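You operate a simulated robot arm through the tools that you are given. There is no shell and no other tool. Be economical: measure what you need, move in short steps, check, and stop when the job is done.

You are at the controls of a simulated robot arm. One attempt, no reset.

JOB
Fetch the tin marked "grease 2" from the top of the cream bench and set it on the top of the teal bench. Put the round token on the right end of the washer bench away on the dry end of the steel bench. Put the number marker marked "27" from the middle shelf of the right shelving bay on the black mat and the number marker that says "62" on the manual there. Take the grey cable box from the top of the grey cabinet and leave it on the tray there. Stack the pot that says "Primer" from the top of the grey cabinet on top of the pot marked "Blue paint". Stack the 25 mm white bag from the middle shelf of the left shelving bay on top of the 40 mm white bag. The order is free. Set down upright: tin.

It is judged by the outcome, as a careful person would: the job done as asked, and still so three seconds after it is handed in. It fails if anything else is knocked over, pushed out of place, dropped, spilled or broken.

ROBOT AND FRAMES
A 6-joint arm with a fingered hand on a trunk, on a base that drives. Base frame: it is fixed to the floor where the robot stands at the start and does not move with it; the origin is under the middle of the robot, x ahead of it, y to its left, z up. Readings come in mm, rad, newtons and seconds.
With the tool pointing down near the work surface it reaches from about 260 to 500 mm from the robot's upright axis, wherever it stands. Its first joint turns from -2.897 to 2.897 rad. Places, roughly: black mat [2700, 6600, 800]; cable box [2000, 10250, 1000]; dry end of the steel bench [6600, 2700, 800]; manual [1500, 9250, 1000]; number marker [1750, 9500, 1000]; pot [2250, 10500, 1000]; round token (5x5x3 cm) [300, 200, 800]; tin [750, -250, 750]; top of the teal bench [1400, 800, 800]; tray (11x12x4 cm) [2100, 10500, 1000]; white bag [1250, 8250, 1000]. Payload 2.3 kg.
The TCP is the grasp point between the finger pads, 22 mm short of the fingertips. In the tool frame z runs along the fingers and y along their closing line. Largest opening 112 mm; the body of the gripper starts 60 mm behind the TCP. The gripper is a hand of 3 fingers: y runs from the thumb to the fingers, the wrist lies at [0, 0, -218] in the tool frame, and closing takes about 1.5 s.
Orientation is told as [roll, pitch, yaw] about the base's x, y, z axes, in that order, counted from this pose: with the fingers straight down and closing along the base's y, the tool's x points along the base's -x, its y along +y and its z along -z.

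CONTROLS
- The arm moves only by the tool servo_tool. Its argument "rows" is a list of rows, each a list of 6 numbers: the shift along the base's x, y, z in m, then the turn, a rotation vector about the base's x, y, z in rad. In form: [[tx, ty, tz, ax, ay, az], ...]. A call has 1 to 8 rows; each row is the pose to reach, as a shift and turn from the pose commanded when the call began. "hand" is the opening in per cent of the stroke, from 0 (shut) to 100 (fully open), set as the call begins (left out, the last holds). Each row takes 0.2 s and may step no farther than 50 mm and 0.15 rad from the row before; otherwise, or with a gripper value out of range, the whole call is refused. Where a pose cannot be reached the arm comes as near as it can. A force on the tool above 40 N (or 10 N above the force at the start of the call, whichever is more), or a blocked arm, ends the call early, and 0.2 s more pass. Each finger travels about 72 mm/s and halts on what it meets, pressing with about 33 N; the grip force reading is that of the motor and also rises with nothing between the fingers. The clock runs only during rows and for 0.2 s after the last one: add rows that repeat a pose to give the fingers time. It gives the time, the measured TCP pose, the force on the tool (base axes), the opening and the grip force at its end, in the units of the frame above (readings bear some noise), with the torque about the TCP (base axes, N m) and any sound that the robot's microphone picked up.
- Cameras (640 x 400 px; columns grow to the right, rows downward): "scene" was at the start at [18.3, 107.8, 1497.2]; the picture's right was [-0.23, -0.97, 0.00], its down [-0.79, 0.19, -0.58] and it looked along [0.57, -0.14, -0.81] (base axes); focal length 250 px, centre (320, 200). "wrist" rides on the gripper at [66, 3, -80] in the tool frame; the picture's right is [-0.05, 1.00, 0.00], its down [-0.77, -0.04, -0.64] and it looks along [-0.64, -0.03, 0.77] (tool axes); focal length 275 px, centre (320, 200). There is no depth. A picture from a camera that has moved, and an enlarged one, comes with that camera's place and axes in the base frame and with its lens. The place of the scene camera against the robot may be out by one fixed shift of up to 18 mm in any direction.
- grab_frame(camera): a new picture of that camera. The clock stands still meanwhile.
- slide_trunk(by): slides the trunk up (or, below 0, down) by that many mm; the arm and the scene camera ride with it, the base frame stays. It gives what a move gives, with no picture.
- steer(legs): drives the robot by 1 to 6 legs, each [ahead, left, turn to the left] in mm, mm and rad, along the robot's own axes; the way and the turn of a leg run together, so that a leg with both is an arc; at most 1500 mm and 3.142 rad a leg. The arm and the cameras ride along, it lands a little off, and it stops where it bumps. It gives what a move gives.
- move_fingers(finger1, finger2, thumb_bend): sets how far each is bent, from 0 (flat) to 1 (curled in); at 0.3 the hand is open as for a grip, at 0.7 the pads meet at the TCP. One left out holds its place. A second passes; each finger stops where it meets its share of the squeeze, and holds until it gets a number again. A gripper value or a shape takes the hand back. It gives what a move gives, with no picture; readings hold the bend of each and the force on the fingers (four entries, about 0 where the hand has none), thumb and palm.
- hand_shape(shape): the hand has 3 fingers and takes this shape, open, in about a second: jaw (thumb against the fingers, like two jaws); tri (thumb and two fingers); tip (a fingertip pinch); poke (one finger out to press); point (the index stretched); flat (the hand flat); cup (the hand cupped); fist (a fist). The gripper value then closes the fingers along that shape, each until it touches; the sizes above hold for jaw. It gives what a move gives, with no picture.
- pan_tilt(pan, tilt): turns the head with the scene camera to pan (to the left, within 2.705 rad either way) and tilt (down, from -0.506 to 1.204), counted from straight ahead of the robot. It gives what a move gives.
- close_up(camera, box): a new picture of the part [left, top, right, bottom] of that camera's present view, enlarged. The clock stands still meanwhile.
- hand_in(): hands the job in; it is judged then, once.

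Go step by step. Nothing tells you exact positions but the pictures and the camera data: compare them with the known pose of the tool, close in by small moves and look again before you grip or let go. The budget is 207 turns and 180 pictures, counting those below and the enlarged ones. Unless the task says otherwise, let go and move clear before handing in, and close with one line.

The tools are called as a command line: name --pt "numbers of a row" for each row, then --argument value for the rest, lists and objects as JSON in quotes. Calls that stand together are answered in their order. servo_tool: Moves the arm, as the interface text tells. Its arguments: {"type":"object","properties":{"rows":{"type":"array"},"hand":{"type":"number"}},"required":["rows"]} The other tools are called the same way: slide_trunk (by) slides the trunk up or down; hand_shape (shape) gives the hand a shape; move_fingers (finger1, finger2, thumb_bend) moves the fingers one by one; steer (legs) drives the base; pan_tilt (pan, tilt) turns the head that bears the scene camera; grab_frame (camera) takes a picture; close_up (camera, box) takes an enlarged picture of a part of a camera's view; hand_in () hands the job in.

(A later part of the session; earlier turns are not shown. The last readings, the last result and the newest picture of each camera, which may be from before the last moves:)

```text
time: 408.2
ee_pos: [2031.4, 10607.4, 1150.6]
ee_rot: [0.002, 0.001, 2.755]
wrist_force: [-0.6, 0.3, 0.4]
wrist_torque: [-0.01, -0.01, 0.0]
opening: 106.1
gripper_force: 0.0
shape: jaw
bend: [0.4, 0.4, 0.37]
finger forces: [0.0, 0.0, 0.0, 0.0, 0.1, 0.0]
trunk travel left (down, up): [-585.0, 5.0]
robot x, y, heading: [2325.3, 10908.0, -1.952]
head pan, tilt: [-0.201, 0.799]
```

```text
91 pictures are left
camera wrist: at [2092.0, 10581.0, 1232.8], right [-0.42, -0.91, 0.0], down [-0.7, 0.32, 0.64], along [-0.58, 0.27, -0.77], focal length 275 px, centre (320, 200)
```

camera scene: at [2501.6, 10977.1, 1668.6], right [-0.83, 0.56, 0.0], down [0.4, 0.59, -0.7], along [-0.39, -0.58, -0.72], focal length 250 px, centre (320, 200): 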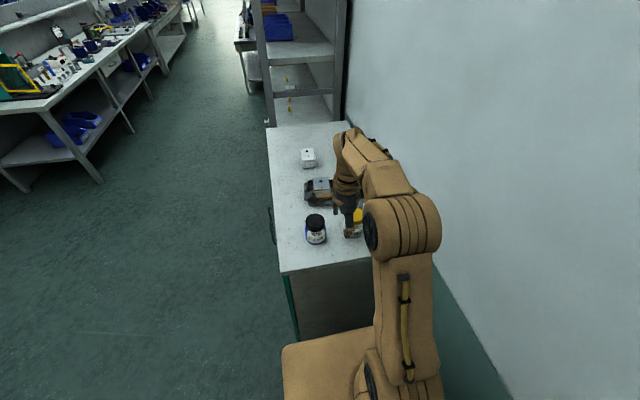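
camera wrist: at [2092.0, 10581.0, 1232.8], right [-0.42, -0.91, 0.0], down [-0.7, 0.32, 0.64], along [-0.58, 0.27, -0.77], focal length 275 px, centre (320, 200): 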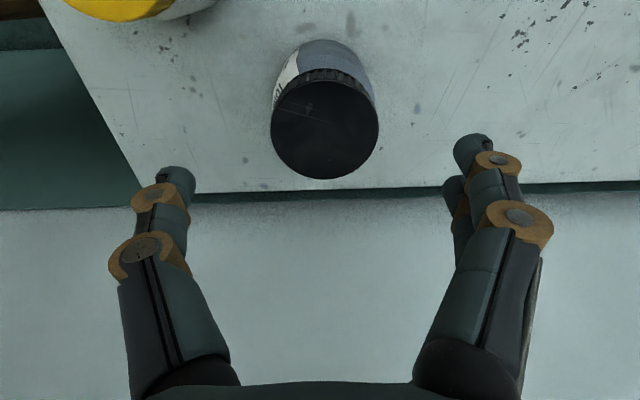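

Centred. Down and grip.

servo_tool --pt "0 0 -0.04 0 0 0" --pt "0 0 -0.08 0 0 0" --pt "0 0 -0.093 0 0 0" --pt "0 0 -0.093 0 0 0"

servo_tool --pt "0 0 0 0 0 0" --pt "0 0 0 0 0 0" --pt "0 0 0 0 0 0" --pt "0 0 0 0 0 0" --pt "0 0 0 0 0 0" --pt "0 0 0 0 0 0" --hand 20

grab_frame --camera "wrist"

```text
time: 409.2
ee_pos: [2031.7, 10608.4, 1058.7]
ee_rot: [0.001, -0.001, 2.757]
wrist_force: [0.8, -0.9, 1.4]
wrist_torque: [0.0, 0.02, -0.01]
opening: 106.2
gripper_force: 0.1
shape: jaw
bend: [0.4, 0.4, 0.37]
finger forces: [1.0, 0.5, 0.1, 0.0, 0.0, 0.0]
trunk travel left (down, up): [-585.0, 5.0]
robot x, y, heading: [2324.2, 10911.4, -1.957]
head pan, tilt: [-0.201, 0.799]
```

```text
time: 410.6
ee_pos: [2033.4, 10608.6, 1058.7]
ee_rot: [0.001, 0.001, 2.756]
wrist_force: [0.1, 1.2, 6.5]
wrist_torque: [0.27, -0.03, -0.02]
opening: 53.6
gripper_force: 33.3
shape: jaw
bend: [0.7, 0.73, 0.7]
finger forces: [18.1, 20.0, 0.0, 0.0, 36.5, 0.0]
trunk travel left (down, up): [-585.0, 5.0]
robot x, y, heading: [2322.5, 10906.8, -1.958]
head pan, tilt: [-0.201, 0.799]
```

```text
90 pictures are left
camera wrist: at [2092.5, 10581.4, 1140.6], right [-0.42, -0.91, 0.0], down [-0.7, 0.32, 0.64], along [-0.58, 0.27, -0.77], focal length 275 px, centre (320, 200)
```

wrist: 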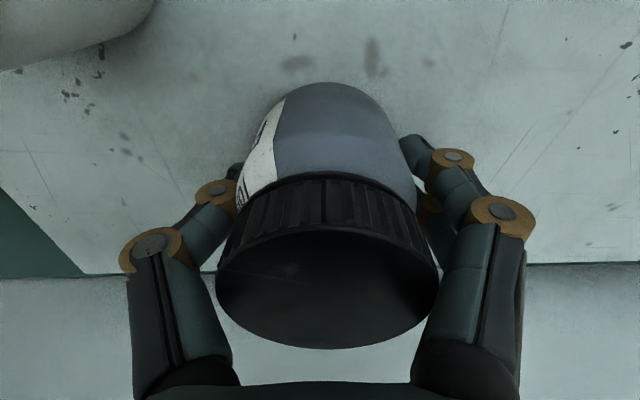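

Gripped. I lift it and carry it toward the blue pot.

servo_tool --pt "0 0 0.03 0 0 0" --pt "0 0 0.07 0 0 0" --pt "0 0 0.11 0 0 0" --pt "0 0 0.14 0 0 0" --pt "0.045 -0.01 0.14 0 0 0" --pt "0.09 -0.02 0.14 0 0 0" --pt "0.13 -0.02 0.14 0 0 0" --pt "0.13 -0.02 0.14 0 0 0"

grab_frame --camera "wrist"

close_up --camera "scene" --box '[240, 150, 400, 250]'

```text
time: 412.4
ee_pos: [2163.7, 10586.3, 1197.6]
ee_rot: [-0.002, 0.001, 2.755]
wrist_force: [-0.9, 0.1, -1.3]
wrist_torque: [0.03, -0.03, 0.02]
opening: 53.6
gripper_force: 33.3
shape: jaw
bend: [0.7, 0.73, 0.7]
finger forces: [17.2, 21.3, 0.0, 0.1, 34.6, 0.0]
trunk travel left (down, up): [-585.0, 5.0]
robot x, y, heading: [2325.1, 10907.7, -1.954]
head pan, tilt: [-0.201, 0.799]
```

```text
89 pictures are left
camera wrist: at [2222.8, 10559.2, 1279.0], right [-0.42, -0.91, 0.0], down [-0.7, 0.32, 0.63], along [-0.58, 0.27, -0.77], focal length 275 px, centre (320, 200)
```

wrist: 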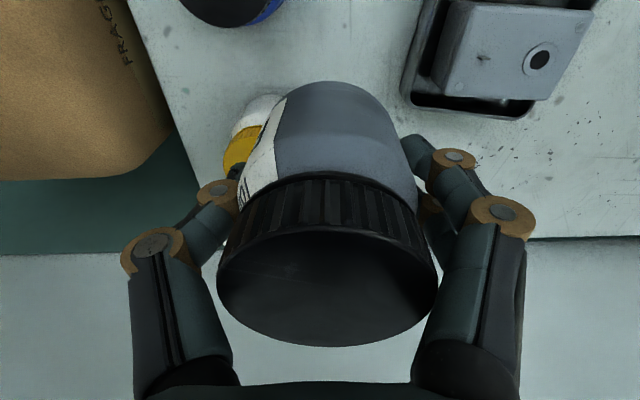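

```text
4.00 times, centred on (320, 200) of scene
camera zoom: at [2439.4, 10827.2, 1668.6], right [-0.83, 0.55, 0.0], down [0.4, 0.6, -0.7], along [-0.38, -0.58, -0.72], focal length 998 px, centre (320, 200)
```

zoom: 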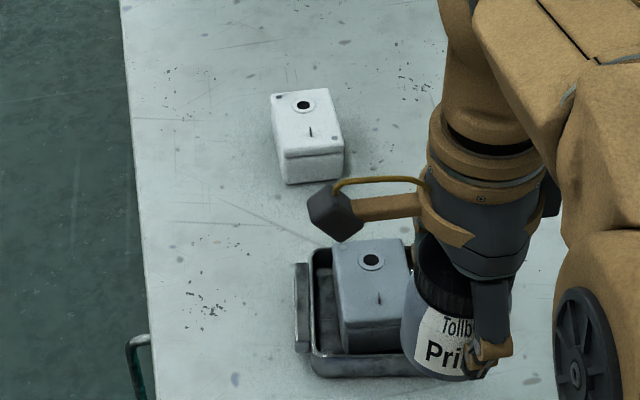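

I need a better fix on the blue lid; I shift the hand so it comes fully into the wrist view.

servo_tool --pt "-0.012 0.031 0 0 0 0" --pt "-0.03 0.07 0 0 0 0" --pt "-0.03 0.07 0 0 0 0"

grab_frame --camera "wrist"

```text
time: 413.2
ee_pos: [2132.5, 10656.5, 1199.9]
ee_rot: [-0.003, 0.0, 2.758]
wrist_force: [0.6, -0.8, -0.4]
wrist_torque: [0.03, 0.01, -0.03]
opening: 53.4
gripper_force: 33.7
shape: jaw
bend: [0.7, 0.73, 0.7]
finger forces: [17.0, 21.3, 0.0, 0.0, 34.6, 0.0]
trunk travel left (down, up): [-585.0, 5.0]
robot x, y, heading: [2319.3, 10908.3, -1.958]
head pan, tilt: [-0.201, 0.799]
```

```text
87 pictures are left
camera wrist: at [2193.3, 10629.7, 1280.5], right [-0.42, -0.91, 0.0], down [-0.7, 0.32, 0.64], along [-0.58, 0.27, -0.77], focal length 275 px, centre (320, 200)
```

wrist: 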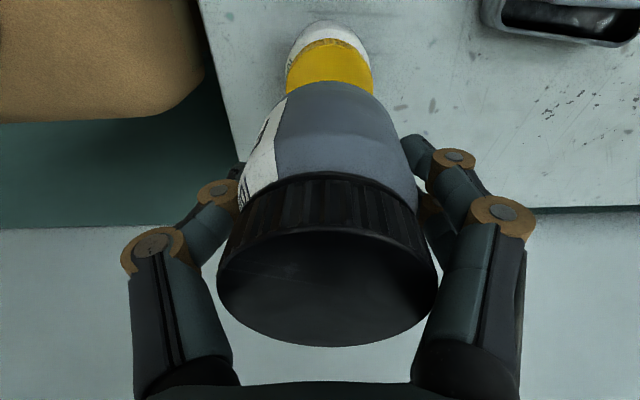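

servo_tool --pt "0.02 -0.04 0 0 0 0" --pt "0.04 -0.08 0 0 0 0" --pt "0.06 -0.12 0 0 0 0" --pt "0.0745 -0.1485 0 0 0 0" --pt "0.0745 -0.1485 0 0 0 0"

grab_frame --camera "wrist"

grab_frame --camera "scene"

```text
time: 414.4
ee_pos: [2205.6, 10508.9, 1199.3]
ee_rot: [0.0, 0.001, 2.754]
wrist_force: [0.0, -0.5, -1.6]
wrist_torque: [0.01, -0.01, 0.0]
opening: 53.5
gripper_force: 33.1
shape: jaw
bend: [0.7, 0.73, 0.7]
finger forces: [16.6, 21.3, 0.0, 0.0, 34.3, 0.0]
trunk travel left (down, up): [-585.0, 5.0]
robot x, y, heading: [2323.0, 10912.1, -1.956]
head pan, tilt: [-0.201, 0.799]
```

```text
86 pictures are left
camera wrist: at [2266.5, 10481.1, 1280.6], right [-0.42, -0.91, 0.0], down [-0.7, 0.32, 0.64], along [-0.58, 0.27, -0.77], focal length 275 px, centre (320, 200)
```

wrist: 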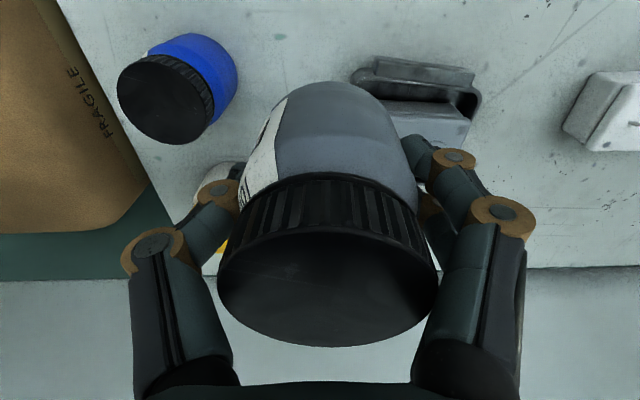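

```text
85 pictures are left
camera scene: at [2440.1, 10828.3, 1668.6], right [-0.83, 0.55, 0.0], down [0.4, 0.6, -0.7], along [-0.38, -0.58, -0.72], focal length 250 px, centre (320, 200)
```

scene: 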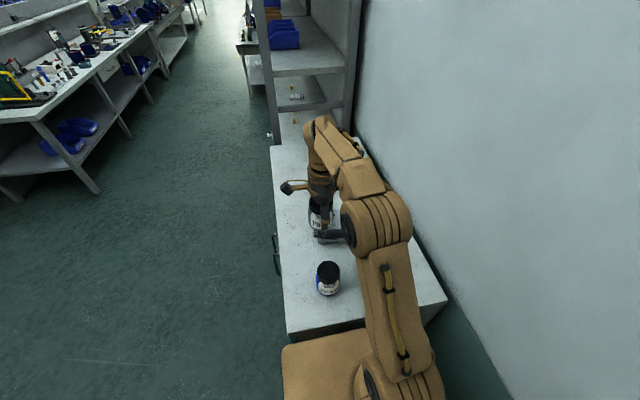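

The blue lid centre is about (2251, 10605), top near 1092. I bring the Primer above it and lower slowly.

servo_tool --pt "0.02 0.04 0 0 0 0" --pt "0.04 0.08 0 0 0 0" --pt "0.046 0.098 0 0 0 0" --pt "0.046 0.098 -0.02 0 0 0" --pt "0.046 0.098 -0.035 0 0 0" --pt "0.046 0.098 -0.035 0 0 0"

pan_tilt --pan -0.15 --tilt 1.0

grab_frame --camera "scene"

grab_frame --camera "wrist"

```text
time: 415.8
ee_pos: [2252.7, 10607.9, 1163.8]
ee_rot: [-0.002, 0.0, 2.756]
wrist_force: [0.2, -0.3, -1.9]
wrist_torque: [0.02, 0.0, -0.01]
opening: 53.3
gripper_force: 33.0
shape: jaw
bend: [0.7, 0.73, 0.7]
finger forces: [16.5, 21.4, 0.0, 0.0, 34.2, 0.0]
trunk travel left (down, up): [-585.0, 5.0]
robot x, y, heading: [2326.7, 10909.3, -1.951]
head pan, tilt: [-0.201, 0.799]
```

```text
time: 416.6
ee_pos: [2253.6, 10606.8, 1163.2]
ee_rot: [-0.002, -0.001, 2.755]
wrist_force: [0.4, -0.6, -0.9]
wrist_torque: [0.04, 0.0, 0.02]
opening: 53.1
gripper_force: 33.4
shape: jaw
bend: [0.7, 0.73, 0.7]
finger forces: [16.5, 21.5, 0.0, 0.1, 34.2, 0.1]
trunk travel left (down, up): [-585.0, 5.0]
robot x, y, heading: [2327.1, 10906.1, -1.958]
head pan, tilt: [-0.15, 1.0]
```

```text
84 pictures are left
camera scene: at [2449.4, 10834.9, 1653.5], right [-0.86, 0.51, 0.0], down [0.43, 0.72, -0.54], along [-0.28, -0.47, -0.84], focal length 250 px, centre (320, 200)
```

scene: 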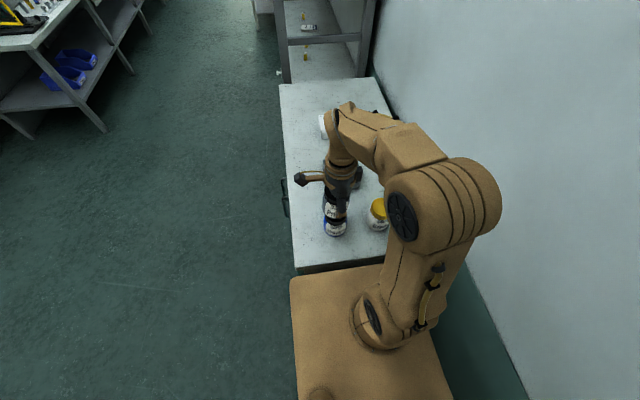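

```text
83 pictures are left
camera wrist: at [2313.0, 10579.7, 1245.7], right [-0.42, -0.91, 0.0], down [-0.7, 0.32, 0.64], along [-0.58, 0.27, -0.77], focal length 275 px, centre (320, 200)
```

wrist: 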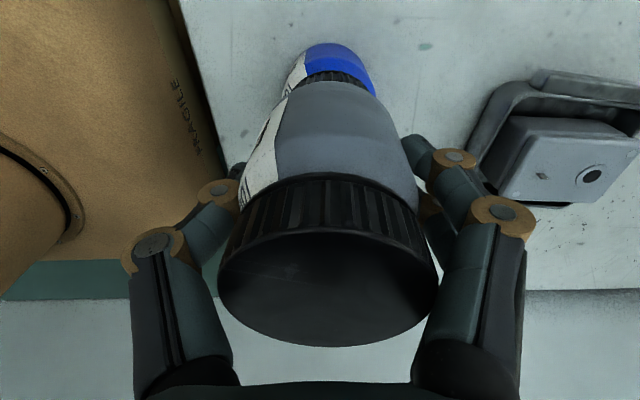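

close_up --camera "wrist" --box '[250, 20, 410, 120]'

close_up --camera "scene" --box '[280, 150, 408, 250]'

```text
4.00 times, centred on (330, 70) of wrist
camera zoom: at [2313.0, 10579.7, 1245.7], right [-0.42, -0.91, 0.0], down [-0.7, 0.32, 0.64], along [-0.58, 0.27, -0.77], focal length 1101 px, centre (280, 720)
```

zoom: 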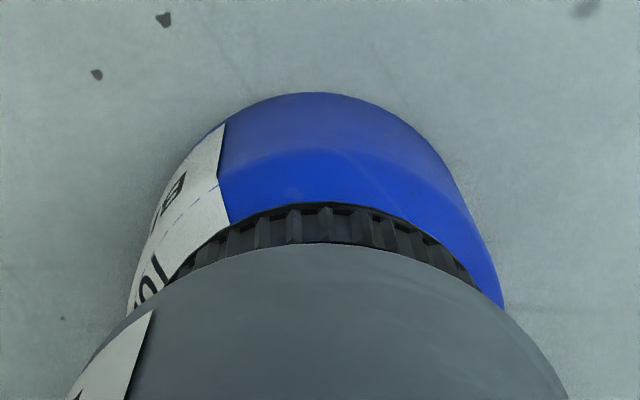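

```text
4.00 times, centred on (344, 200) of scene
camera zoom: at [2449.4, 10834.9, 1653.5], right [-0.86, 0.51, 0.0], down [0.43, 0.72, -0.54], along [-0.28, -0.47, -0.84], focal length 998 px, centre (224, 200)
```

zoom: 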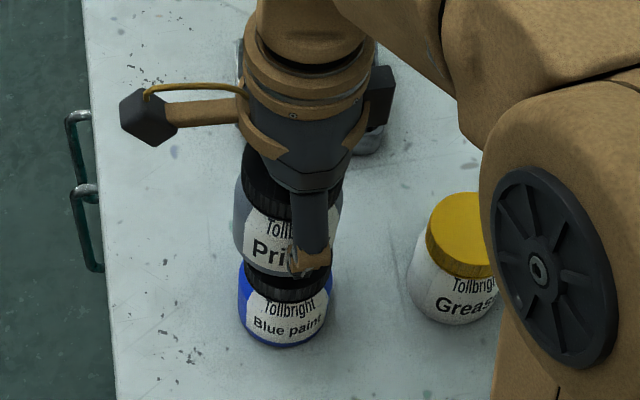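

The two pots line up to within a few mm; I correct 5 mm away from me and lower until contact.

servo_tool --pt "-0.0046 0.0019 0 0 0 0" --pt "-0.0046 0.0019 -0.004 0 0 0" --pt "-0.0046 0.0019 -0.008 0 0 0" --pt "-0.0046 0.0019 -0.012 0 0 0" --pt "-0.0046 0.0019 -0.016 0 0 0" --pt "-0.0046 0.0019 -0.02 0 0 0" --pt "-0.0046 0.0019 -0.023 0 0 0" --pt "-0.0046 0.0019 -0.026 0 0 0"

close_up --camera "scene" --box '[280, 150, 408, 250]'

```text
time: 418.5
ee_pos: [2249.2, 10608.6, 1140.3]
ee_rot: [0.008, 0.002, 2.757]
wrist_force: [0.2, -0.6, 35.2]
wrist_torque: [0.86, 0.02, 0.04]
opening: 52.5
gripper_force: 32.5
shape: jaw
bend: [0.71, 0.73, 0.7]
finger forces: [24.8, 25.0, 0.0, 0.0, 40.8, 0.1]
trunk travel left (down, up): [-585.0, 5.0]
robot x, y, heading: [2324.9, 10907.6, -1.955]
head pan, tilt: [-0.15, 1.0]
stopped in row 8: the force on the tool passed its limit at 41 N (the readings are from after the stop); the commanded pose is now the measured one
```

```text
4.00 times, centred on (344, 200) of scene
camera zoom: at [2450.5, 10837.9, 1653.8], right [-0.86, 0.51, 0.0], down [0.43, 0.72, -0.54], along [-0.28, -0.47, -0.84], focal length 998 px, centre (224, 200)
```

zoom: 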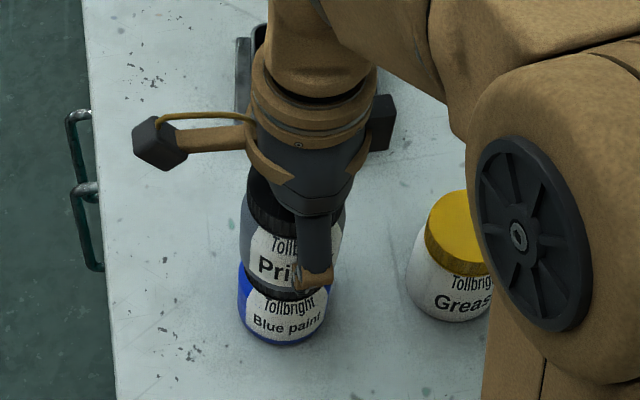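

Contact, and the stack looks aligned. I release carefully.

servo_tool --pt "0 0 0.0015 0 0 0" --pt "0 0 0.0015 0 0 0" --pt "0 0 0.0015 0 0 0" --pt "0 0 0.0015 0 0 0" --hand 75

servo_tool --pt "0 0 0.02 0 0 0" --pt "0 0 0.05 0 0 0" --pt "0 0 0.085 0 0 0" --pt "0 0 0.085 0 0 0" --hand 90

close_up --camera "scene" --box '[270, 90, 430, 250]'

grab_frame --camera "wrist"

```text
time: 419.5
ee_pos: [2248.2, 10608.3, 1139.3]
ee_rot: [0.004, 0.001, 2.757]
wrist_force: [0.0, -0.7, 0.3]
wrist_torque: [0.01, -0.02, 0.02]
opening: 83.8
gripper_force: 0.0
shape: jaw
bend: [0.64, 0.64, 0.6]
finger forces: [0.9, 0.5, 0.0, 0.1, 0.0, 0.0]
trunk travel left (down, up): [-585.0, 5.0]
robot x, y, heading: [2321.1, 10907.3, -1.954]
head pan, tilt: [-0.15, 1.0]
```

```text
time: 420.5
ee_pos: [2247.8, 10607.3, 1223.8]
ee_rot: [0.004, 0.002, 2.758]
wrist_force: [0.0, 0.8, -0.4]
wrist_torque: [0.04, 0.01, -0.02]
opening: 100.7
gripper_force: 0.1
shape: jaw
bend: [0.48, 0.48, 0.44]
finger forces: [0.1, 0.0, 0.1, 0.0, 0.0, 0.0]
trunk travel left (down, up): [-585.0, 5.0]
robot x, y, heading: [2327.2, 10909.5, -1.952]
head pan, tilt: [-0.15, 1.0]
```

```text
2.50 times, centred on (350, 170) of scene
camera zoom: at [2449.5, 10834.9, 1653.5], right [-0.86, 0.51, 0.0], down [0.43, 0.72, -0.54], along [-0.28, -0.46, -0.84], focal length 624 px, centre (245, 275)
```

zoom: 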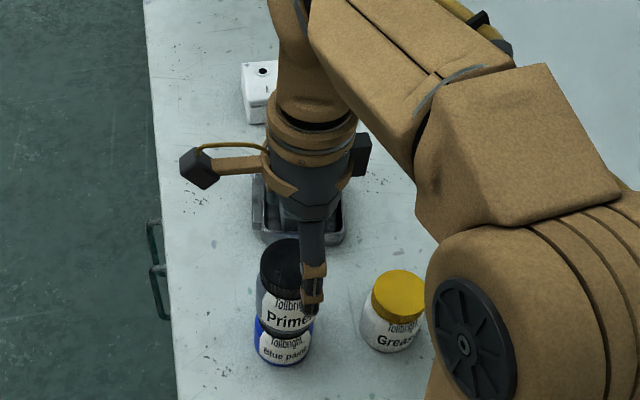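

```text
78 pictures are left
camera wrist: at [2308.0, 10581.1, 1306.6], right [-0.42, -0.91, 0.0], down [-0.7, 0.33, 0.63], along [-0.58, 0.26, -0.77], focal length 275 px, centre (320, 200)
```

wrist: 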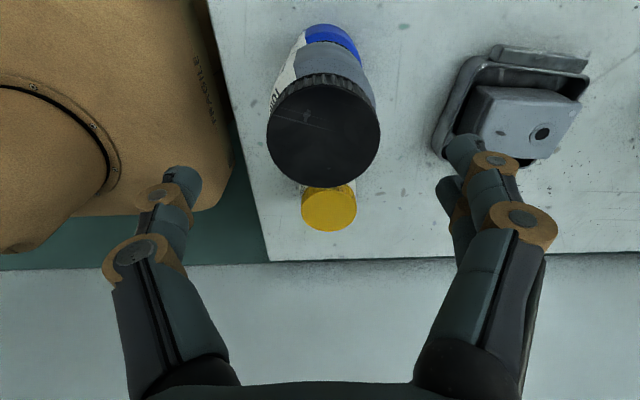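

The stack stands. Next: the number markers. I raise the hand, leave the cabinet and go in front of the right shelving bay.

servo_tool --pt "0 0 0.025 0 0 0" --pt "0 0 0.05 0 0 0" --pt "0 0 0.05 0 0 0"

steer --legs '[[0, 900, 0], [1500, 0, 0], [150, 0, 0], [0, 0, -1.569]]'

slide_trunk --by -100

pan_tilt --pan 0.35 --tilt 0.55

grab_frame --camera "scene"

```text
time: 421.3
ee_pos: [2247.4, 10608.3, 1275.2]
ee_rot: [0.005, 0.002, 2.757]
wrist_force: [0.3, -0.5, -0.2]
wrist_torque: [0.02, 0.04, 0.03]
opening: 100.8
gripper_force: 0.2
shape: jaw
bend: [0.48, 0.48, 0.44]
finger forces: [0.1, 0.0, 0.1, 0.1, 0.0, 0.1]
trunk travel left (down, up): [-585.0, 5.0]
robot x, y, heading: [2328.1, 10906.4, -1.953]
head pan, tilt: [-0.15, 1.0]
```

```text
time: 437.9
ee_pos: [2245.9, 9109.4, 1274.2]
ee_rot: [0.003, 0.004, 1.201]
wrist_force: [0.2, 0.7, -0.5]
wrist_torque: [-0.03, -0.01, -0.02]
opening: 100.6
gripper_force: 0.2
shape: jaw
bend: [0.48, 0.48, 0.44]
finger forces: [0.1, 0.0, 0.0, 0.1, 0.0, 0.0]
trunk travel left (down, up): [-585.0, 5.0]
robot x, y, heading: [2546.5, 9036.0, 2.768]
head pan, tilt: [-0.15, 1.0]
```

```text
time: 439.2
ee_pos: [2245.3, 9107.5, 1174.7]
ee_rot: [0.004, 0.001, 1.2]
wrist_force: [0.7, 0.0, -0.1]
wrist_torque: [0.05, -0.01, -0.02]
opening: 100.5
gripper_force: 0.0
shape: jaw
bend: [0.48, 0.48, 0.44]
finger forces: [0.1, 0.1, 0.0, 0.0, 0.1, 0.0]
trunk travel left (down, up): [-485.0, 105.0]
robot x, y, heading: [2549.9, 9037.5, 2.774]
head pan, tilt: [-0.15, 1.0]
```

```text
time: 440.2
ee_pos: [2245.7, 9108.9, 1175.4]
ee_rot: [0.004, 0.003, 1.2]
wrist_force: [-0.5, 0.2, 0.0]
wrist_torque: [0.02, 0.0, 0.03]
opening: 100.6
gripper_force: 0.1
shape: jaw
bend: [0.48, 0.48, 0.44]
finger forces: [0.0, 0.0, 0.1, 0.0, 0.0, 0.0]
trunk travel left (down, up): [-485.0, 105.0]
robot x, y, heading: [2545.7, 9037.6, 2.776]
head pan, tilt: [0.351, 0.55]
```

```text
77 pictures are left
camera scene: at [2470.3, 8868.8, 1589.9], right [0.02, 1.0, 0.0], down [0.52, -0.01, -0.85], along [-0.85, 0.02, -0.52], focal length 250 px, centre (320, 200)
```

scene: 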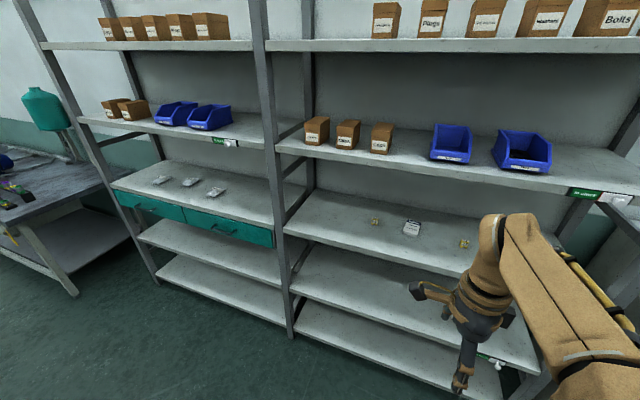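

close_up --camera "scene" --box '[350, 195, 510, 275]'

close_up --camera "scene" --box '[100, 150, 260, 250]'

```text
4.00 times, centred on (430, 235) of scene
camera zoom: at [2470.3, 8868.8, 1589.9], right [0.02, 1.0, 0.0], down [0.52, -0.01, -0.85], along [-0.85, 0.02, -0.52], focal length 998 px, centre (-120, 60)
```

zoom: 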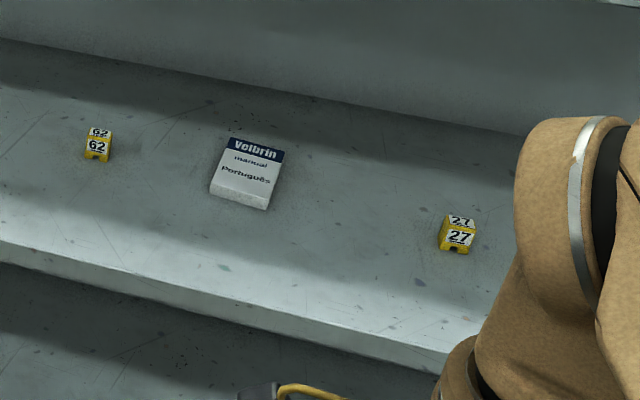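

```text
4.00 times, centred on (180, 200) of scene
camera zoom: at [2470.3, 8868.8, 1589.9], right [0.02, 1.0, 0.0], down [0.52, -0.01, -0.85], along [-0.85, 0.02, -0.52], focal length 998 px, centre (880, 200)
```

zoom: 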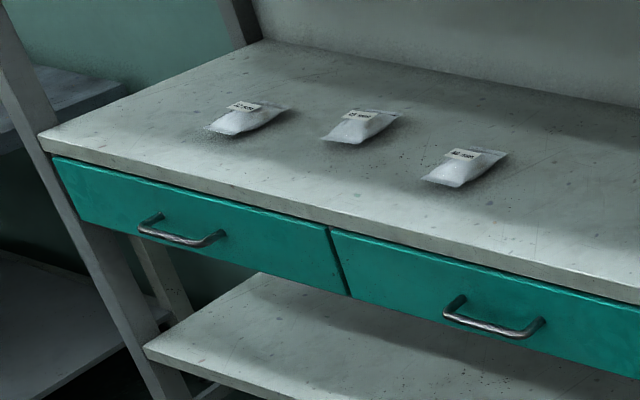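

I can read it all: "62" left of the manual, "27" right of it, and the shelf is at about z 900 with a board above, so I need a tilted hand. I turn the hand back and tilt it forward here in the open.

servo_tool --pt "0 0 0 0 0 0.15" --pt "0 0 0 0 0 0.3" --pt "0 0 0 0 0 0.45" --pt "0 0 0 0 0 0.6" --pt "0 0 0 0 0 0.75" --pt "0 0 0 0 0 0.9" --pt "0 0 0 0 0 1.05" --pt "0 0 0 0 0 1.2" --hand 55

servo_tool --pt "0 0 0 0 0 0.15" --pt "0 0 0 0 0 0.3" --pt "0 0 0 0 0 0.361"

servo_tool --pt "-0.019 0.007 -0.025 0.055 0.139 0" --pt "-0.037 0.015 -0.055 0.111 0.278 0" --pt "-0.056 0.022 -0.085 0.167 0.418 0" --pt "-0.075 0.029 -0.115 0.223 0.557 0" --pt "-0.093 0.037 -0.145 0.278 0.696 0" --pt "-0.112 0.044 -0.165 0.297 0.743 0" --pt "-0.112 0.044 -0.165 0.297 0.743 0"

```text
time: 442.0
ee_pos: [2246.4, 9109.2, 1174.6]
ee_rot: [0.003, 0.002, 2.401]
wrist_force: [0.4, 0.1, 0.4]
wrist_torque: [0.0, 0.01, 0.0]
opening: 62.2
gripper_force: 0.0
shape: jaw
bend: [0.72, 0.72, 0.7]
finger forces: [0.0, 0.0, 0.0, 0.1, 0.0, 0.0]
trunk travel left (down, up): [-485.0, 105.0]
robot x, y, heading: [2548.5, 9036.2, 2.769]
head pan, tilt: [0.351, 0.55]
```

```text
time: 442.8
ee_pos: [2245.9, 9109.2, 1175.0]
ee_rot: [0.004, 0.001, 2.762]
wrist_force: [-1.0, 0.5, 0.1]
wrist_torque: [0.0, 0.01, -0.01]
opening: 62.1
gripper_force: 0.1
shape: jaw
bend: [0.72, 0.72, 0.7]
finger forces: [0.1, 0.1, 0.0, 0.0, 0.0, 0.0]
trunk travel left (down, up): [-485.0, 105.0]
robot x, y, heading: [2544.4, 9034.3, 2.766]
head pan, tilt: [0.351, 0.55]
```

```text
time: 444.4
ee_pos: [2134.6, 9152.2, 1009.9]
ee_rot: [0.006, -0.797, 2.757]
wrist_force: [0.0, -0.8, 1.1]
wrist_torque: [0.02, 0.01, 0.0]
opening: 61.8
gripper_force: 0.0
shape: jaw
bend: [0.72, 0.72, 0.7]
finger forces: [0.0, 0.1, 0.1, 0.0, 0.0, 0.0]
out of reach, approached as far as the arm can: row 5, 6
trunk travel left (down, up): [-485.0, 105.0]
robot x, y, heading: [2547.8, 9035.5, 2.772]
head pan, tilt: [0.351, 0.55]
```

The tilted pose works. I slide left to line up with "62" and drive in to the shelf.

steer --legs '[[0, 226, -0.008], [490, 0, 0]]'

grab_frame --camera "wrist"

grab_frame --camera "scene"

```text
time: 448.6
ee_pos: [1598.2, 9121.4, 1011.0]
ee_rot: [0.005, -0.799, 2.756]
wrist_force: [-0.2, -0.1, 0.1]
wrist_torque: [-0.05, 0.02, -0.03]
opening: 62.0
gripper_force: 0.1
shape: jaw
bend: [0.72, 0.72, 0.7]
finger forces: [0.0, 0.0, 0.1, 0.1, 0.1, 0.1]
trunk travel left (down, up): [-485.0, 105.0]
robot x, y, heading: [2011.4, 9004.4, 2.764]
head pan, tilt: [0.351, 0.55]
```

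```text
74 pictures are left
camera wrist: at [1692.9, 9080.3, 1020.1], right [-0.4, -0.91, 0.04], down [-0.06, 0.07, 1.0], along [-0.91, 0.4, -0.08], focal length 275 px, centre (320, 200)
```

wrist: 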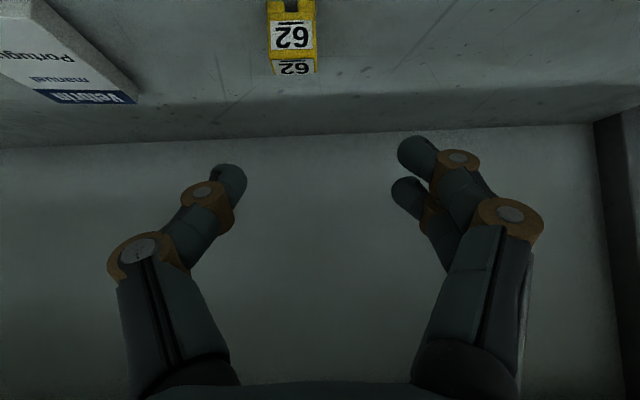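

```text
73 pictures are left
camera scene: at [1932.3, 8836.8, 1590.0], right [0.02, 1.0, 0.0], down [0.52, -0.01, -0.85], along [-0.85, 0.02, -0.52], focal length 250 px, centre (320, 200)
```

scene: 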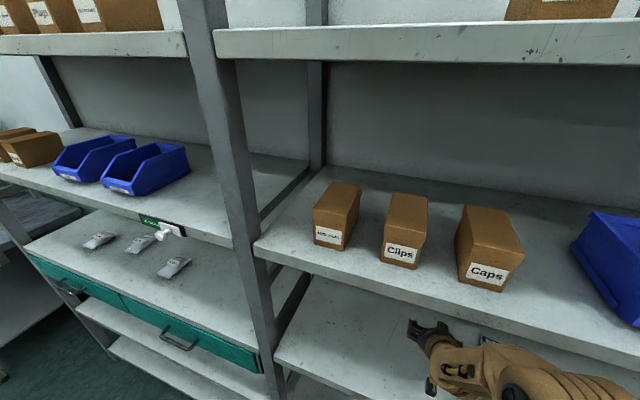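

"62" is centred near (1557, 9150). I move in diagonally and stop just above grip height to look.

servo_tool --pt "-0.01 0.014 -0.03 0 0 0" --pt "-0.018 0.02 -0.055 0 0 0" --pt "-0.03 0.025 -0.07 0 0 0" --pt "-0.036 0.027 -0.078 0 0 0" --pt "-0.036 0.027 -0.078 0 0 0"

grab_frame --camera "wrist"

```text
time: 449.8
ee_pos: [1548.0, 9127.2, 948.9]
ee_rot: [-0.011, -0.797, 2.756]
wrist_force: [-0.1, 0.1, 0.9]
wrist_torque: [-0.05, 0.0, 0.03]
opening: 62.0
gripper_force: 0.0
shape: jaw
bend: [0.72, 0.72, 0.7]
finger forces: [0.0, 0.0, 0.0, 0.0, 0.0, 0.0]
out of reach, approached as far as the arm can: row 1, 2, 3, 4, 5
trunk travel left (down, up): [-485.0, 105.0]
robot x, y, heading: [2011.0, 9003.6, 2.768]
head pan, tilt: [0.351, 0.55]
```

```text
72 pictures are left
camera wrist: at [1643.2, 9084.2, 959.8], right [-0.41, -0.91, 0.03], down [-0.07, 0.06, 1.0], along [-0.91, 0.41, -0.08], focal length 275 px, centre (320, 200)
```

wrist: 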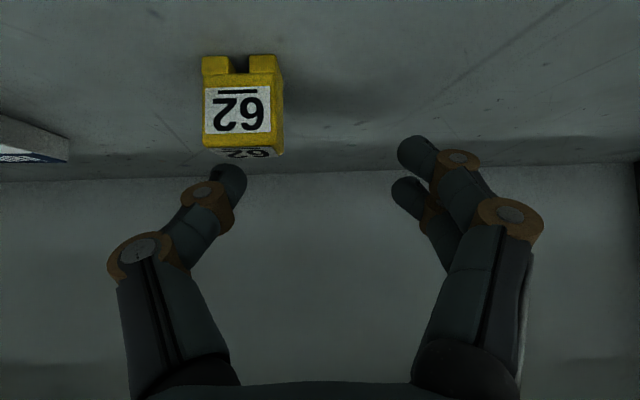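

The arm hit a joint limit here; the trunk is too high. I back the hand up and out, lower the trunk, and retry.

servo_tool --pt "0.015 -0.004 0.03 0 0 0" --pt "0.03 -0.008 0.06 0 0 0" --pt "0.046 -0.012 0.09 0 0 0" --pt "0.046 -0.012 0.09 0 0 0"

slide_trunk --by -100

servo_tool --pt "0.0 0.0 0.02 0 0 0" --pt "0.007 0.02 0.02 0 0 0" --pt "0.007 0.02 0.02 0 0 0"

grab_frame --camera "wrist"

```text
time: 450.8
ee_pos: [1586.9, 9115.8, 1037.4]
ee_rot: [0.005, -0.797, 2.755]
wrist_force: [0.0, 0.2, 0.5]
wrist_torque: [0.0, 0.02, 0.02]
opening: 61.8
gripper_force: 0.1
shape: jaw
bend: [0.72, 0.72, 0.7]
finger forces: [0.0, 0.0, 0.0, 0.0, 0.0, 0.0]
trunk travel left (down, up): [-485.0, 105.0]
robot x, y, heading: [2009.6, 9002.9, 2.759]
head pan, tilt: [0.351, 0.55]
```

```text
time: 452.1
ee_pos: [1587.7, 9116.7, 937.3]
ee_rot: [0.006, -0.8, 2.756]
wrist_force: [0.8, -0.3, -0.1]
wrist_torque: [-0.01, 0.0, -0.01]
opening: 62.0
gripper_force: 0.0
shape: jaw
bend: [0.72, 0.72, 0.7]
finger forces: [0.0, 0.0, 0.0, 0.0, 0.1, 0.1]
trunk travel left (down, up): [-385.0, 205.0]
robot x, y, heading: [2009.6, 9006.6, 2.762]
head pan, tilt: [0.351, 0.55]
```

```text
time: 452.9
ee_pos: [1595.3, 9136.5, 956.9]
ee_rot: [0.006, -0.8, 2.755]
wrist_force: [-0.5, 0.4, 0.9]
wrist_torque: [0.05, -0.04, -0.01]
opening: 62.1
gripper_force: 0.0
shape: jaw
bend: [0.72, 0.72, 0.7]
finger forces: [0.1, 0.0, 0.1, 0.0, 0.1, 0.1]
trunk travel left (down, up): [-385.0, 205.0]
robot x, y, heading: [2011.2, 9000.5, 2.769]
head pan, tilt: [0.351, 0.55]
```

```text
71 pictures are left
camera wrist: at [1689.7, 9095.4, 966.8], right [-0.4, -0.91, 0.04], down [-0.06, 0.07, 1.0], along [-0.91, 0.4, -0.08], focal length 275 px, centre (320, 200)
```

wrist: 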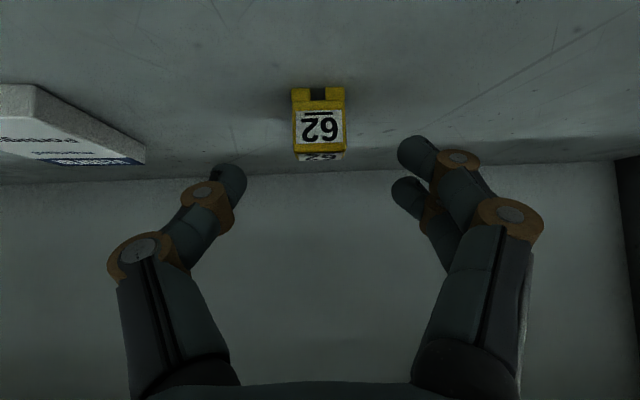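

Perfectly aligned now. I advance along the finger direction and grip.

servo_tool --pt "-0.014 0.0055 -0.013 0 0 0" --pt "-0.028 0.011 -0.025 0 0 0" --pt "-0.04 0.016 -0.036 0 0 0" --pt "-0.04 0.016 -0.036 0 0 0"

servo_tool --pt "0 0 0 0 0 0" --pt "0 0 0 0 0 0" --pt "0 0 0 0 0 0" --pt "0 0 0 0 0 0" --pt "0 0 0 0 0 0" --hand 5

grab_frame --camera "wrist"

```text
time: 453.9
ee_pos: [1555.5, 9152.9, 923.7]
ee_rot: [0.007, -0.808, 2.752]
wrist_force: [-0.9, 0.7, 21.3]
wrist_torque: [-0.69, 0.44, -0.04]
opening: 61.5
gripper_force: 0.0
shape: jaw
bend: [0.74, 0.72, 0.7]
finger forces: [20.7, 0.0, 0.0, 0.1, 0.1, 0.0]
trunk travel left (down, up): [-385.0, 205.0]
robot x, y, heading: [2010.4, 9002.8, 2.767]
head pan, tilt: [0.351, 0.55]
```

```text
time: 454.6
ee_pos: [1552.1, 9151.7, 926.2]
ee_rot: [0.007, -0.809, 2.753]
wrist_force: [-1.8, -2.3, 12.9]
wrist_torque: [-0.15, 0.19, -0.01]
opening: 7.3
gripper_force: 0.1
shape: jaw
bend: [0.73, 0.71, 0.7]
finger forces: [13.4, 0.0, 0.0, 0.0, 0.0, 0.0]
trunk travel left (down, up): [-385.0, 205.0]
robot x, y, heading: [2012.0, 9001.3, 2.767]
head pan, tilt: [0.351, 0.55]
stopped in row 3: the force on the tool passed its limit at 43 N (the readings are from after the stop); the commanded pose is now the measured one
```

```text
70 pictures are left
camera wrist: at [1648.1, 9110.7, 933.4], right [-0.4, -0.91, 0.04], down [-0.05, 0.06, 1.0], along [-0.91, 0.4, -0.07], focal length 275 px, centre (320, 200)
```

wrist: 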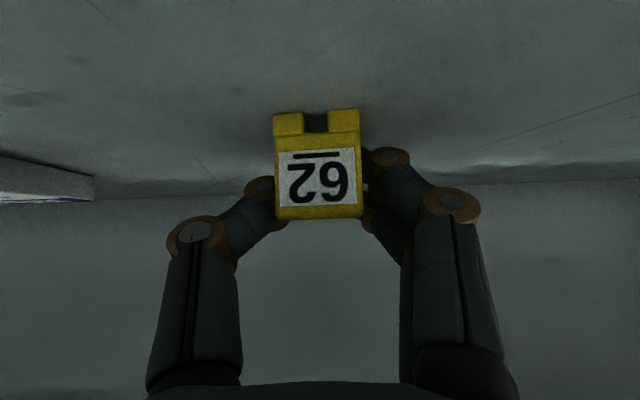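

close_up --camera "wrist" --box '[220, 90, 440, 230]'

servo_tool --pt "0 0 0.003 0 0 0" --pt "0 0 0.003 0 0 0" --pt "0 0 0.003 0 0 0" --hand 5

```text
2.86 times, centred on (330, 160) of wrist
camera zoom: at [1648.1, 9110.7, 933.4], right [-0.4, -0.91, 0.04], down [-0.05, 0.06, 1.0], along [-0.91, 0.4, -0.07], focal length 786 px, centre (291, 314)
```

zoom: 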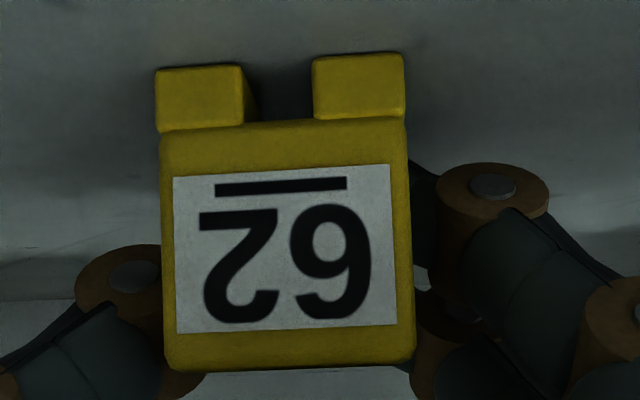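

```text
time: 455.4
ee_pos: [1553.9, 9152.2, 926.7]
ee_rot: [0.009, -0.805, 2.754]
wrist_force: [0.7, -0.2, -0.2]
wrist_torque: [-0.01, -0.05, 0.0]
opening: 6.0
gripper_force: 0.0
shape: jaw
bend: [0.71, 0.71, 0.7]
finger forces: [0.0, 0.1, 0.0, 0.0, 0.0, 0.0]
trunk travel left (down, up): [-385.0, 205.0]
robot x, y, heading: [2008.9, 9002.8, 2.761]
head pan, tilt: [0.351, 0.55]
```

The marker is smaller and nearer than I took it for, so the fingers closed behind it. I open, back off 24 mm, and regrip.

servo_tool --pt "0 0 0.004 0 0 0" --pt "0 0 0.004 0 0 0" --pt "0 0 0.004 0 0 0" --pt "0 0 0.004 0 0 0" --pt "0 0 0.004 0 0 0" --hand 55

servo_tool --pt "0.011 -0.005 0 0 0 0" --pt "0.022 -0.01 0 0 0 0" --pt "0.022 -0.01 0 0 0 0"

grab_frame --camera "wrist"

```text
time: 456.6
ee_pos: [1553.5, 9151.2, 929.5]
ee_rot: [0.009, -0.804, 2.754]
wrist_force: [0.4, 0.3, 0.2]
wrist_torque: [0.0, -0.02, 0.03]
opening: 60.8
gripper_force: 0.0
shape: jaw
bend: [0.72, 0.72, 0.7]
finger forces: [0.0, 0.0, 0.0, 0.0, 0.0, 0.0]
trunk travel left (down, up): [-385.0, 205.0]
robot x, y, heading: [2010.8, 9000.5, 2.773]
head pan, tilt: [0.351, 0.55]
```

```text
time: 457.4
ee_pos: [1574.9, 9141.8, 930.1]
ee_rot: [0.007, -0.805, 2.752]
wrist_force: [-0.8, -0.7, 0.0]
wrist_torque: [-0.03, 0.0, -0.03]
opening: 60.9
gripper_force: 0.1
shape: jaw
bend: [0.72, 0.72, 0.7]
finger forces: [0.1, 0.1, 0.1, 0.0, 0.0, 0.0]
trunk travel left (down, up): [-385.0, 205.0]
robot x, y, heading: [2013.0, 9005.7, 2.769]
head pan, tilt: [0.351, 0.55]
```

```text
68 pictures are left
camera wrist: at [1670.9, 9101.2, 939.5], right [-0.4, -0.91, 0.04], down [-0.06, 0.07, 1.0], along [-0.91, 0.4, -0.08], focal length 275 px, centre (320, 200)
```

wrist: 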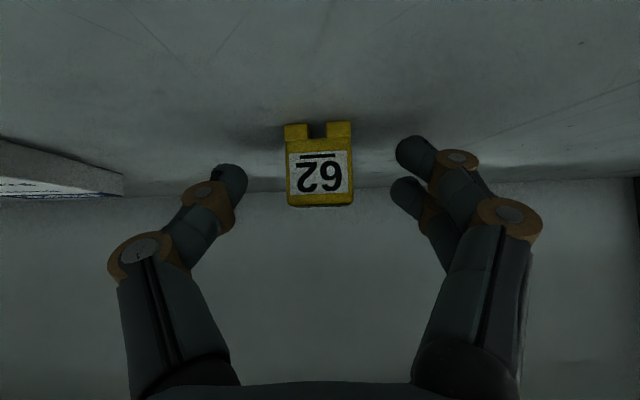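

Now the marker sits right at the grasp point. I lower 4 mm and close.

servo_tool --pt "0 0 -0.004 0 0 0" --pt "0 0 -0.004 0 0 0" --pt "0 0 -0.004 0 0 0" --pt "0 0 -0.004 0 0 0" --pt "0 0 -0.004 0 0 0" --pt "0 0 -0.004 0 0 0" --pt "0 0 -0.004 0 0 0" --hand 3

grab_frame --camera "wrist"

```text
time: 459.0
ee_pos: [1574.8, 9142.2, 925.0]
ee_rot: [0.008, -0.804, 2.753]
wrist_force: [-0.5, 0.7, 1.7]
wrist_torque: [-0.01, 0.04, -0.01]
opening: 19.7
gripper_force: 32.8
shape: jaw
bend: [0.73, 0.73, 0.7]
finger forces: [15.7, 13.6, 0.1, 0.1, 30.0, 0.1]
trunk travel left (down, up): [-385.0, 205.0]
robot x, y, heading: [2009.2, 9004.2, 2.765]
head pan, tilt: [0.351, 0.55]
```

```text
67 pictures are left
camera wrist: at [1671.0, 9101.0, 935.5], right [-0.4, -0.91, 0.04], down [-0.06, 0.07, 1.0], along [-0.91, 0.4, -0.08], focal length 275 px, centre (320, 200)
```

wrist: 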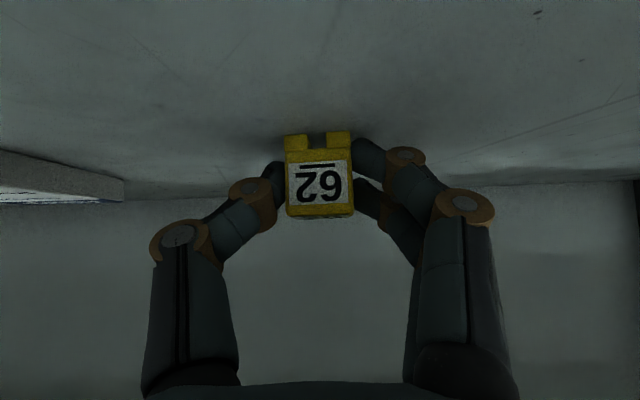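

Gripped "62". I lift it and move over toward the manual.

servo_tool --pt "0 0 0.03 0 0 0" --pt "0 0 0.06 0 0 0" --pt "0.018 0.045 0.06 0 0 0" --pt "0.03 0.075 0.06 0 0 0" --pt "0.037 0.092 0.06 0 0 0" --pt "0.037 0.092 0.06 0 0 0"

grab_frame --camera "wrist"

```text
time: 460.4
ee_pos: [1611.8, 9234.7, 986.8]
ee_rot: [0.006, -0.804, 2.754]
wrist_force: [0.0, 0.0, -0.3]
wrist_torque: [0.02, 0.01, -0.02]
opening: 14.7
gripper_force: 33.5
shape: jaw
bend: [0.71, 0.77, 0.73]
finger forces: [20.2, 6.7, 0.1, 0.0, 23.4, 0.2]
out of reach, approached as far as the arm can: row 2, 3, 4
trunk travel left (down, up): [-385.0, 205.0]
robot x, y, heading: [2009.4, 8996.4, 2.769]
head pan, tilt: [0.351, 0.55]
```

```text
66 pictures are left
camera wrist: at [1707.8, 9194.2, 995.9], right [-0.4, -0.91, 0.04], down [-0.05, 0.07, 1.0], along [-0.91, 0.4, -0.08], focal length 275 px, centre (320, 200)
```

wrist: 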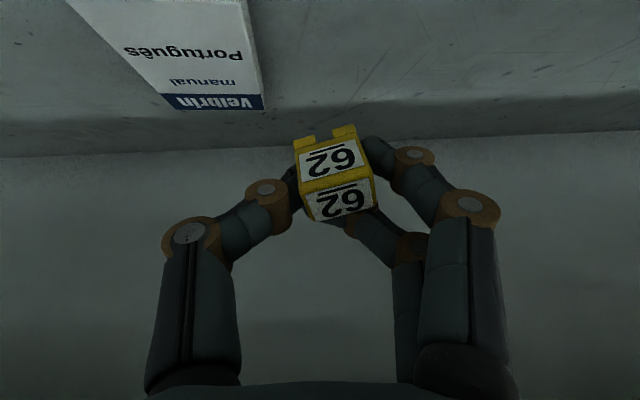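

The marker twisted in the grip but holds. I bring it over the manual's centre, about (1621, 9292).

servo_tool --pt "0.005 0.03 0 0 0 0" --pt "0.0115 0.06 0 0 0 0" --pt "0.0115 0.06 -0.01 0 0 0" --pt "0.0115 0.06 -0.01 0 0 0"

grab_frame --camera "wrist"

```text
time: 461.4
ee_pos: [1616.3, 9294.3, 984.8]
ee_rot: [0.009, -0.797, 2.754]
wrist_force: [-0.9, -0.5, 0.3]
wrist_torque: [0.02, -0.01, 0.01]
opening: 14.7
gripper_force: 33.0
shape: jaw
bend: [0.71, 0.77, 0.73]
finger forces: [20.2, 6.3, 0.0, 0.0, 23.5, 0.0]
out of reach, approached as far as the arm can: row 2, 3, 4
trunk travel left (down, up): [-385.0, 205.0]
robot x, y, heading: [2013.7, 9004.8, 2.767]
head pan, tilt: [0.351, 0.55]
```

```text
65 pictures are left
camera wrist: at [1711.9, 9253.8, 995.4], right [-0.41, -0.91, 0.04], down [-0.06, 0.07, 1.0], along [-0.91, 0.4, -0.08], focal length 275 px, centre (320, 200)
```

wrist: 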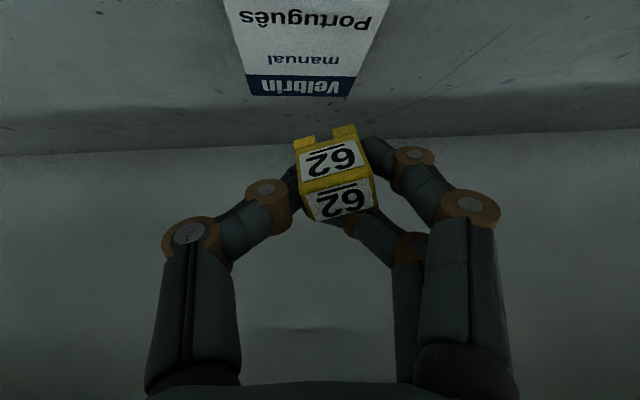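

servo_tool --pt "0.005 0.012 -0.01 0 0 0" --pt "0.005 0.012 -0.02 0 0 0" --pt "0.005 0.012 -0.026 0 0 0" --pt "0.005 0.012 -0.026 0 0 0"

grab_frame --camera "wrist"

```text
time: 462.4
ee_pos: [1610.5, 9309.4, 981.9]
ee_rot: [0.007, -0.799, 2.752]
wrist_force: [-0.3, -0.1, 0.5]
wrist_torque: [-0.01, 0.01, 0.0]
opening: 14.9
gripper_force: 33.0
shape: jaw
bend: [0.71, 0.77, 0.73]
finger forces: [20.3, 6.2, 0.1, 0.0, 23.5, 0.1]
out of reach, approached as far as the arm can: row 1, 2, 3, 4
trunk travel left (down, up): [-385.0, 205.0]
robot x, y, heading: [2011.0, 9004.9, 2.767]
head pan, tilt: [0.351, 0.55]
```

```text
64 pictures are left
camera wrist: at [1706.2, 9266.8, 991.3], right [-0.41, -0.91, 0.04], down [-0.06, 0.07, 1.0], along [-0.91, 0.4, -0.08], focal length 275 px, centre (320, 200)
```

wrist: 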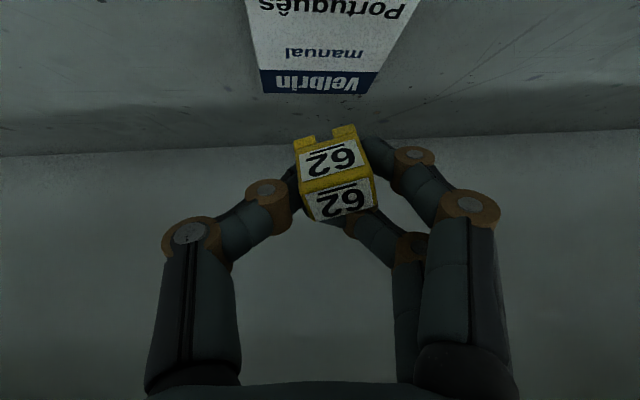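

The arm is at a joint limit, so I lower with the trunk instead.

slide_trunk --by -24

grab_frame --camera "wrist"

```text
time: 463.1
ee_pos: [1610.0, 9308.7, 955.9]
ee_rot: [0.008, -0.8, 2.753]
wrist_force: [-0.4, -0.2, 0.3]
wrist_torque: [0.0, 0.0, 0.03]
opening: 14.7
gripper_force: 32.3
shape: jaw
bend: [0.71, 0.77, 0.73]
finger forces: [20.3, 6.3, 0.0, 0.1, 23.4, 0.0]
trunk travel left (down, up): [-361.0, 229.0]
robot x, y, heading: [2008.5, 9003.6, 2.765]
head pan, tilt: [0.351, 0.55]
```

```text
63 pictures are left
camera wrist: at [1706.3, 9266.8, 967.3], right [-0.41, -0.91, 0.04], down [-0.06, 0.07, 1.0], along [-0.91, 0.4, -0.08], focal length 275 px, centre (320, 200)
```

wrist: 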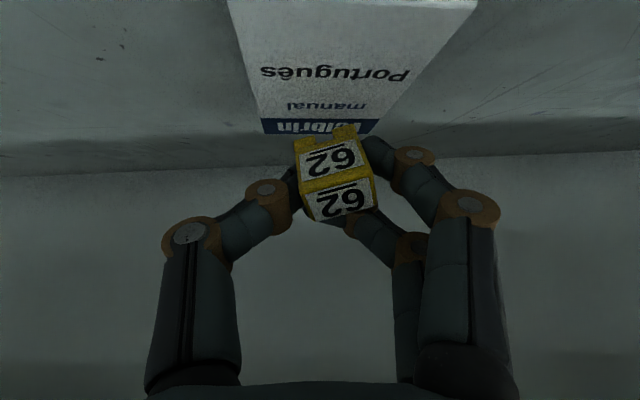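

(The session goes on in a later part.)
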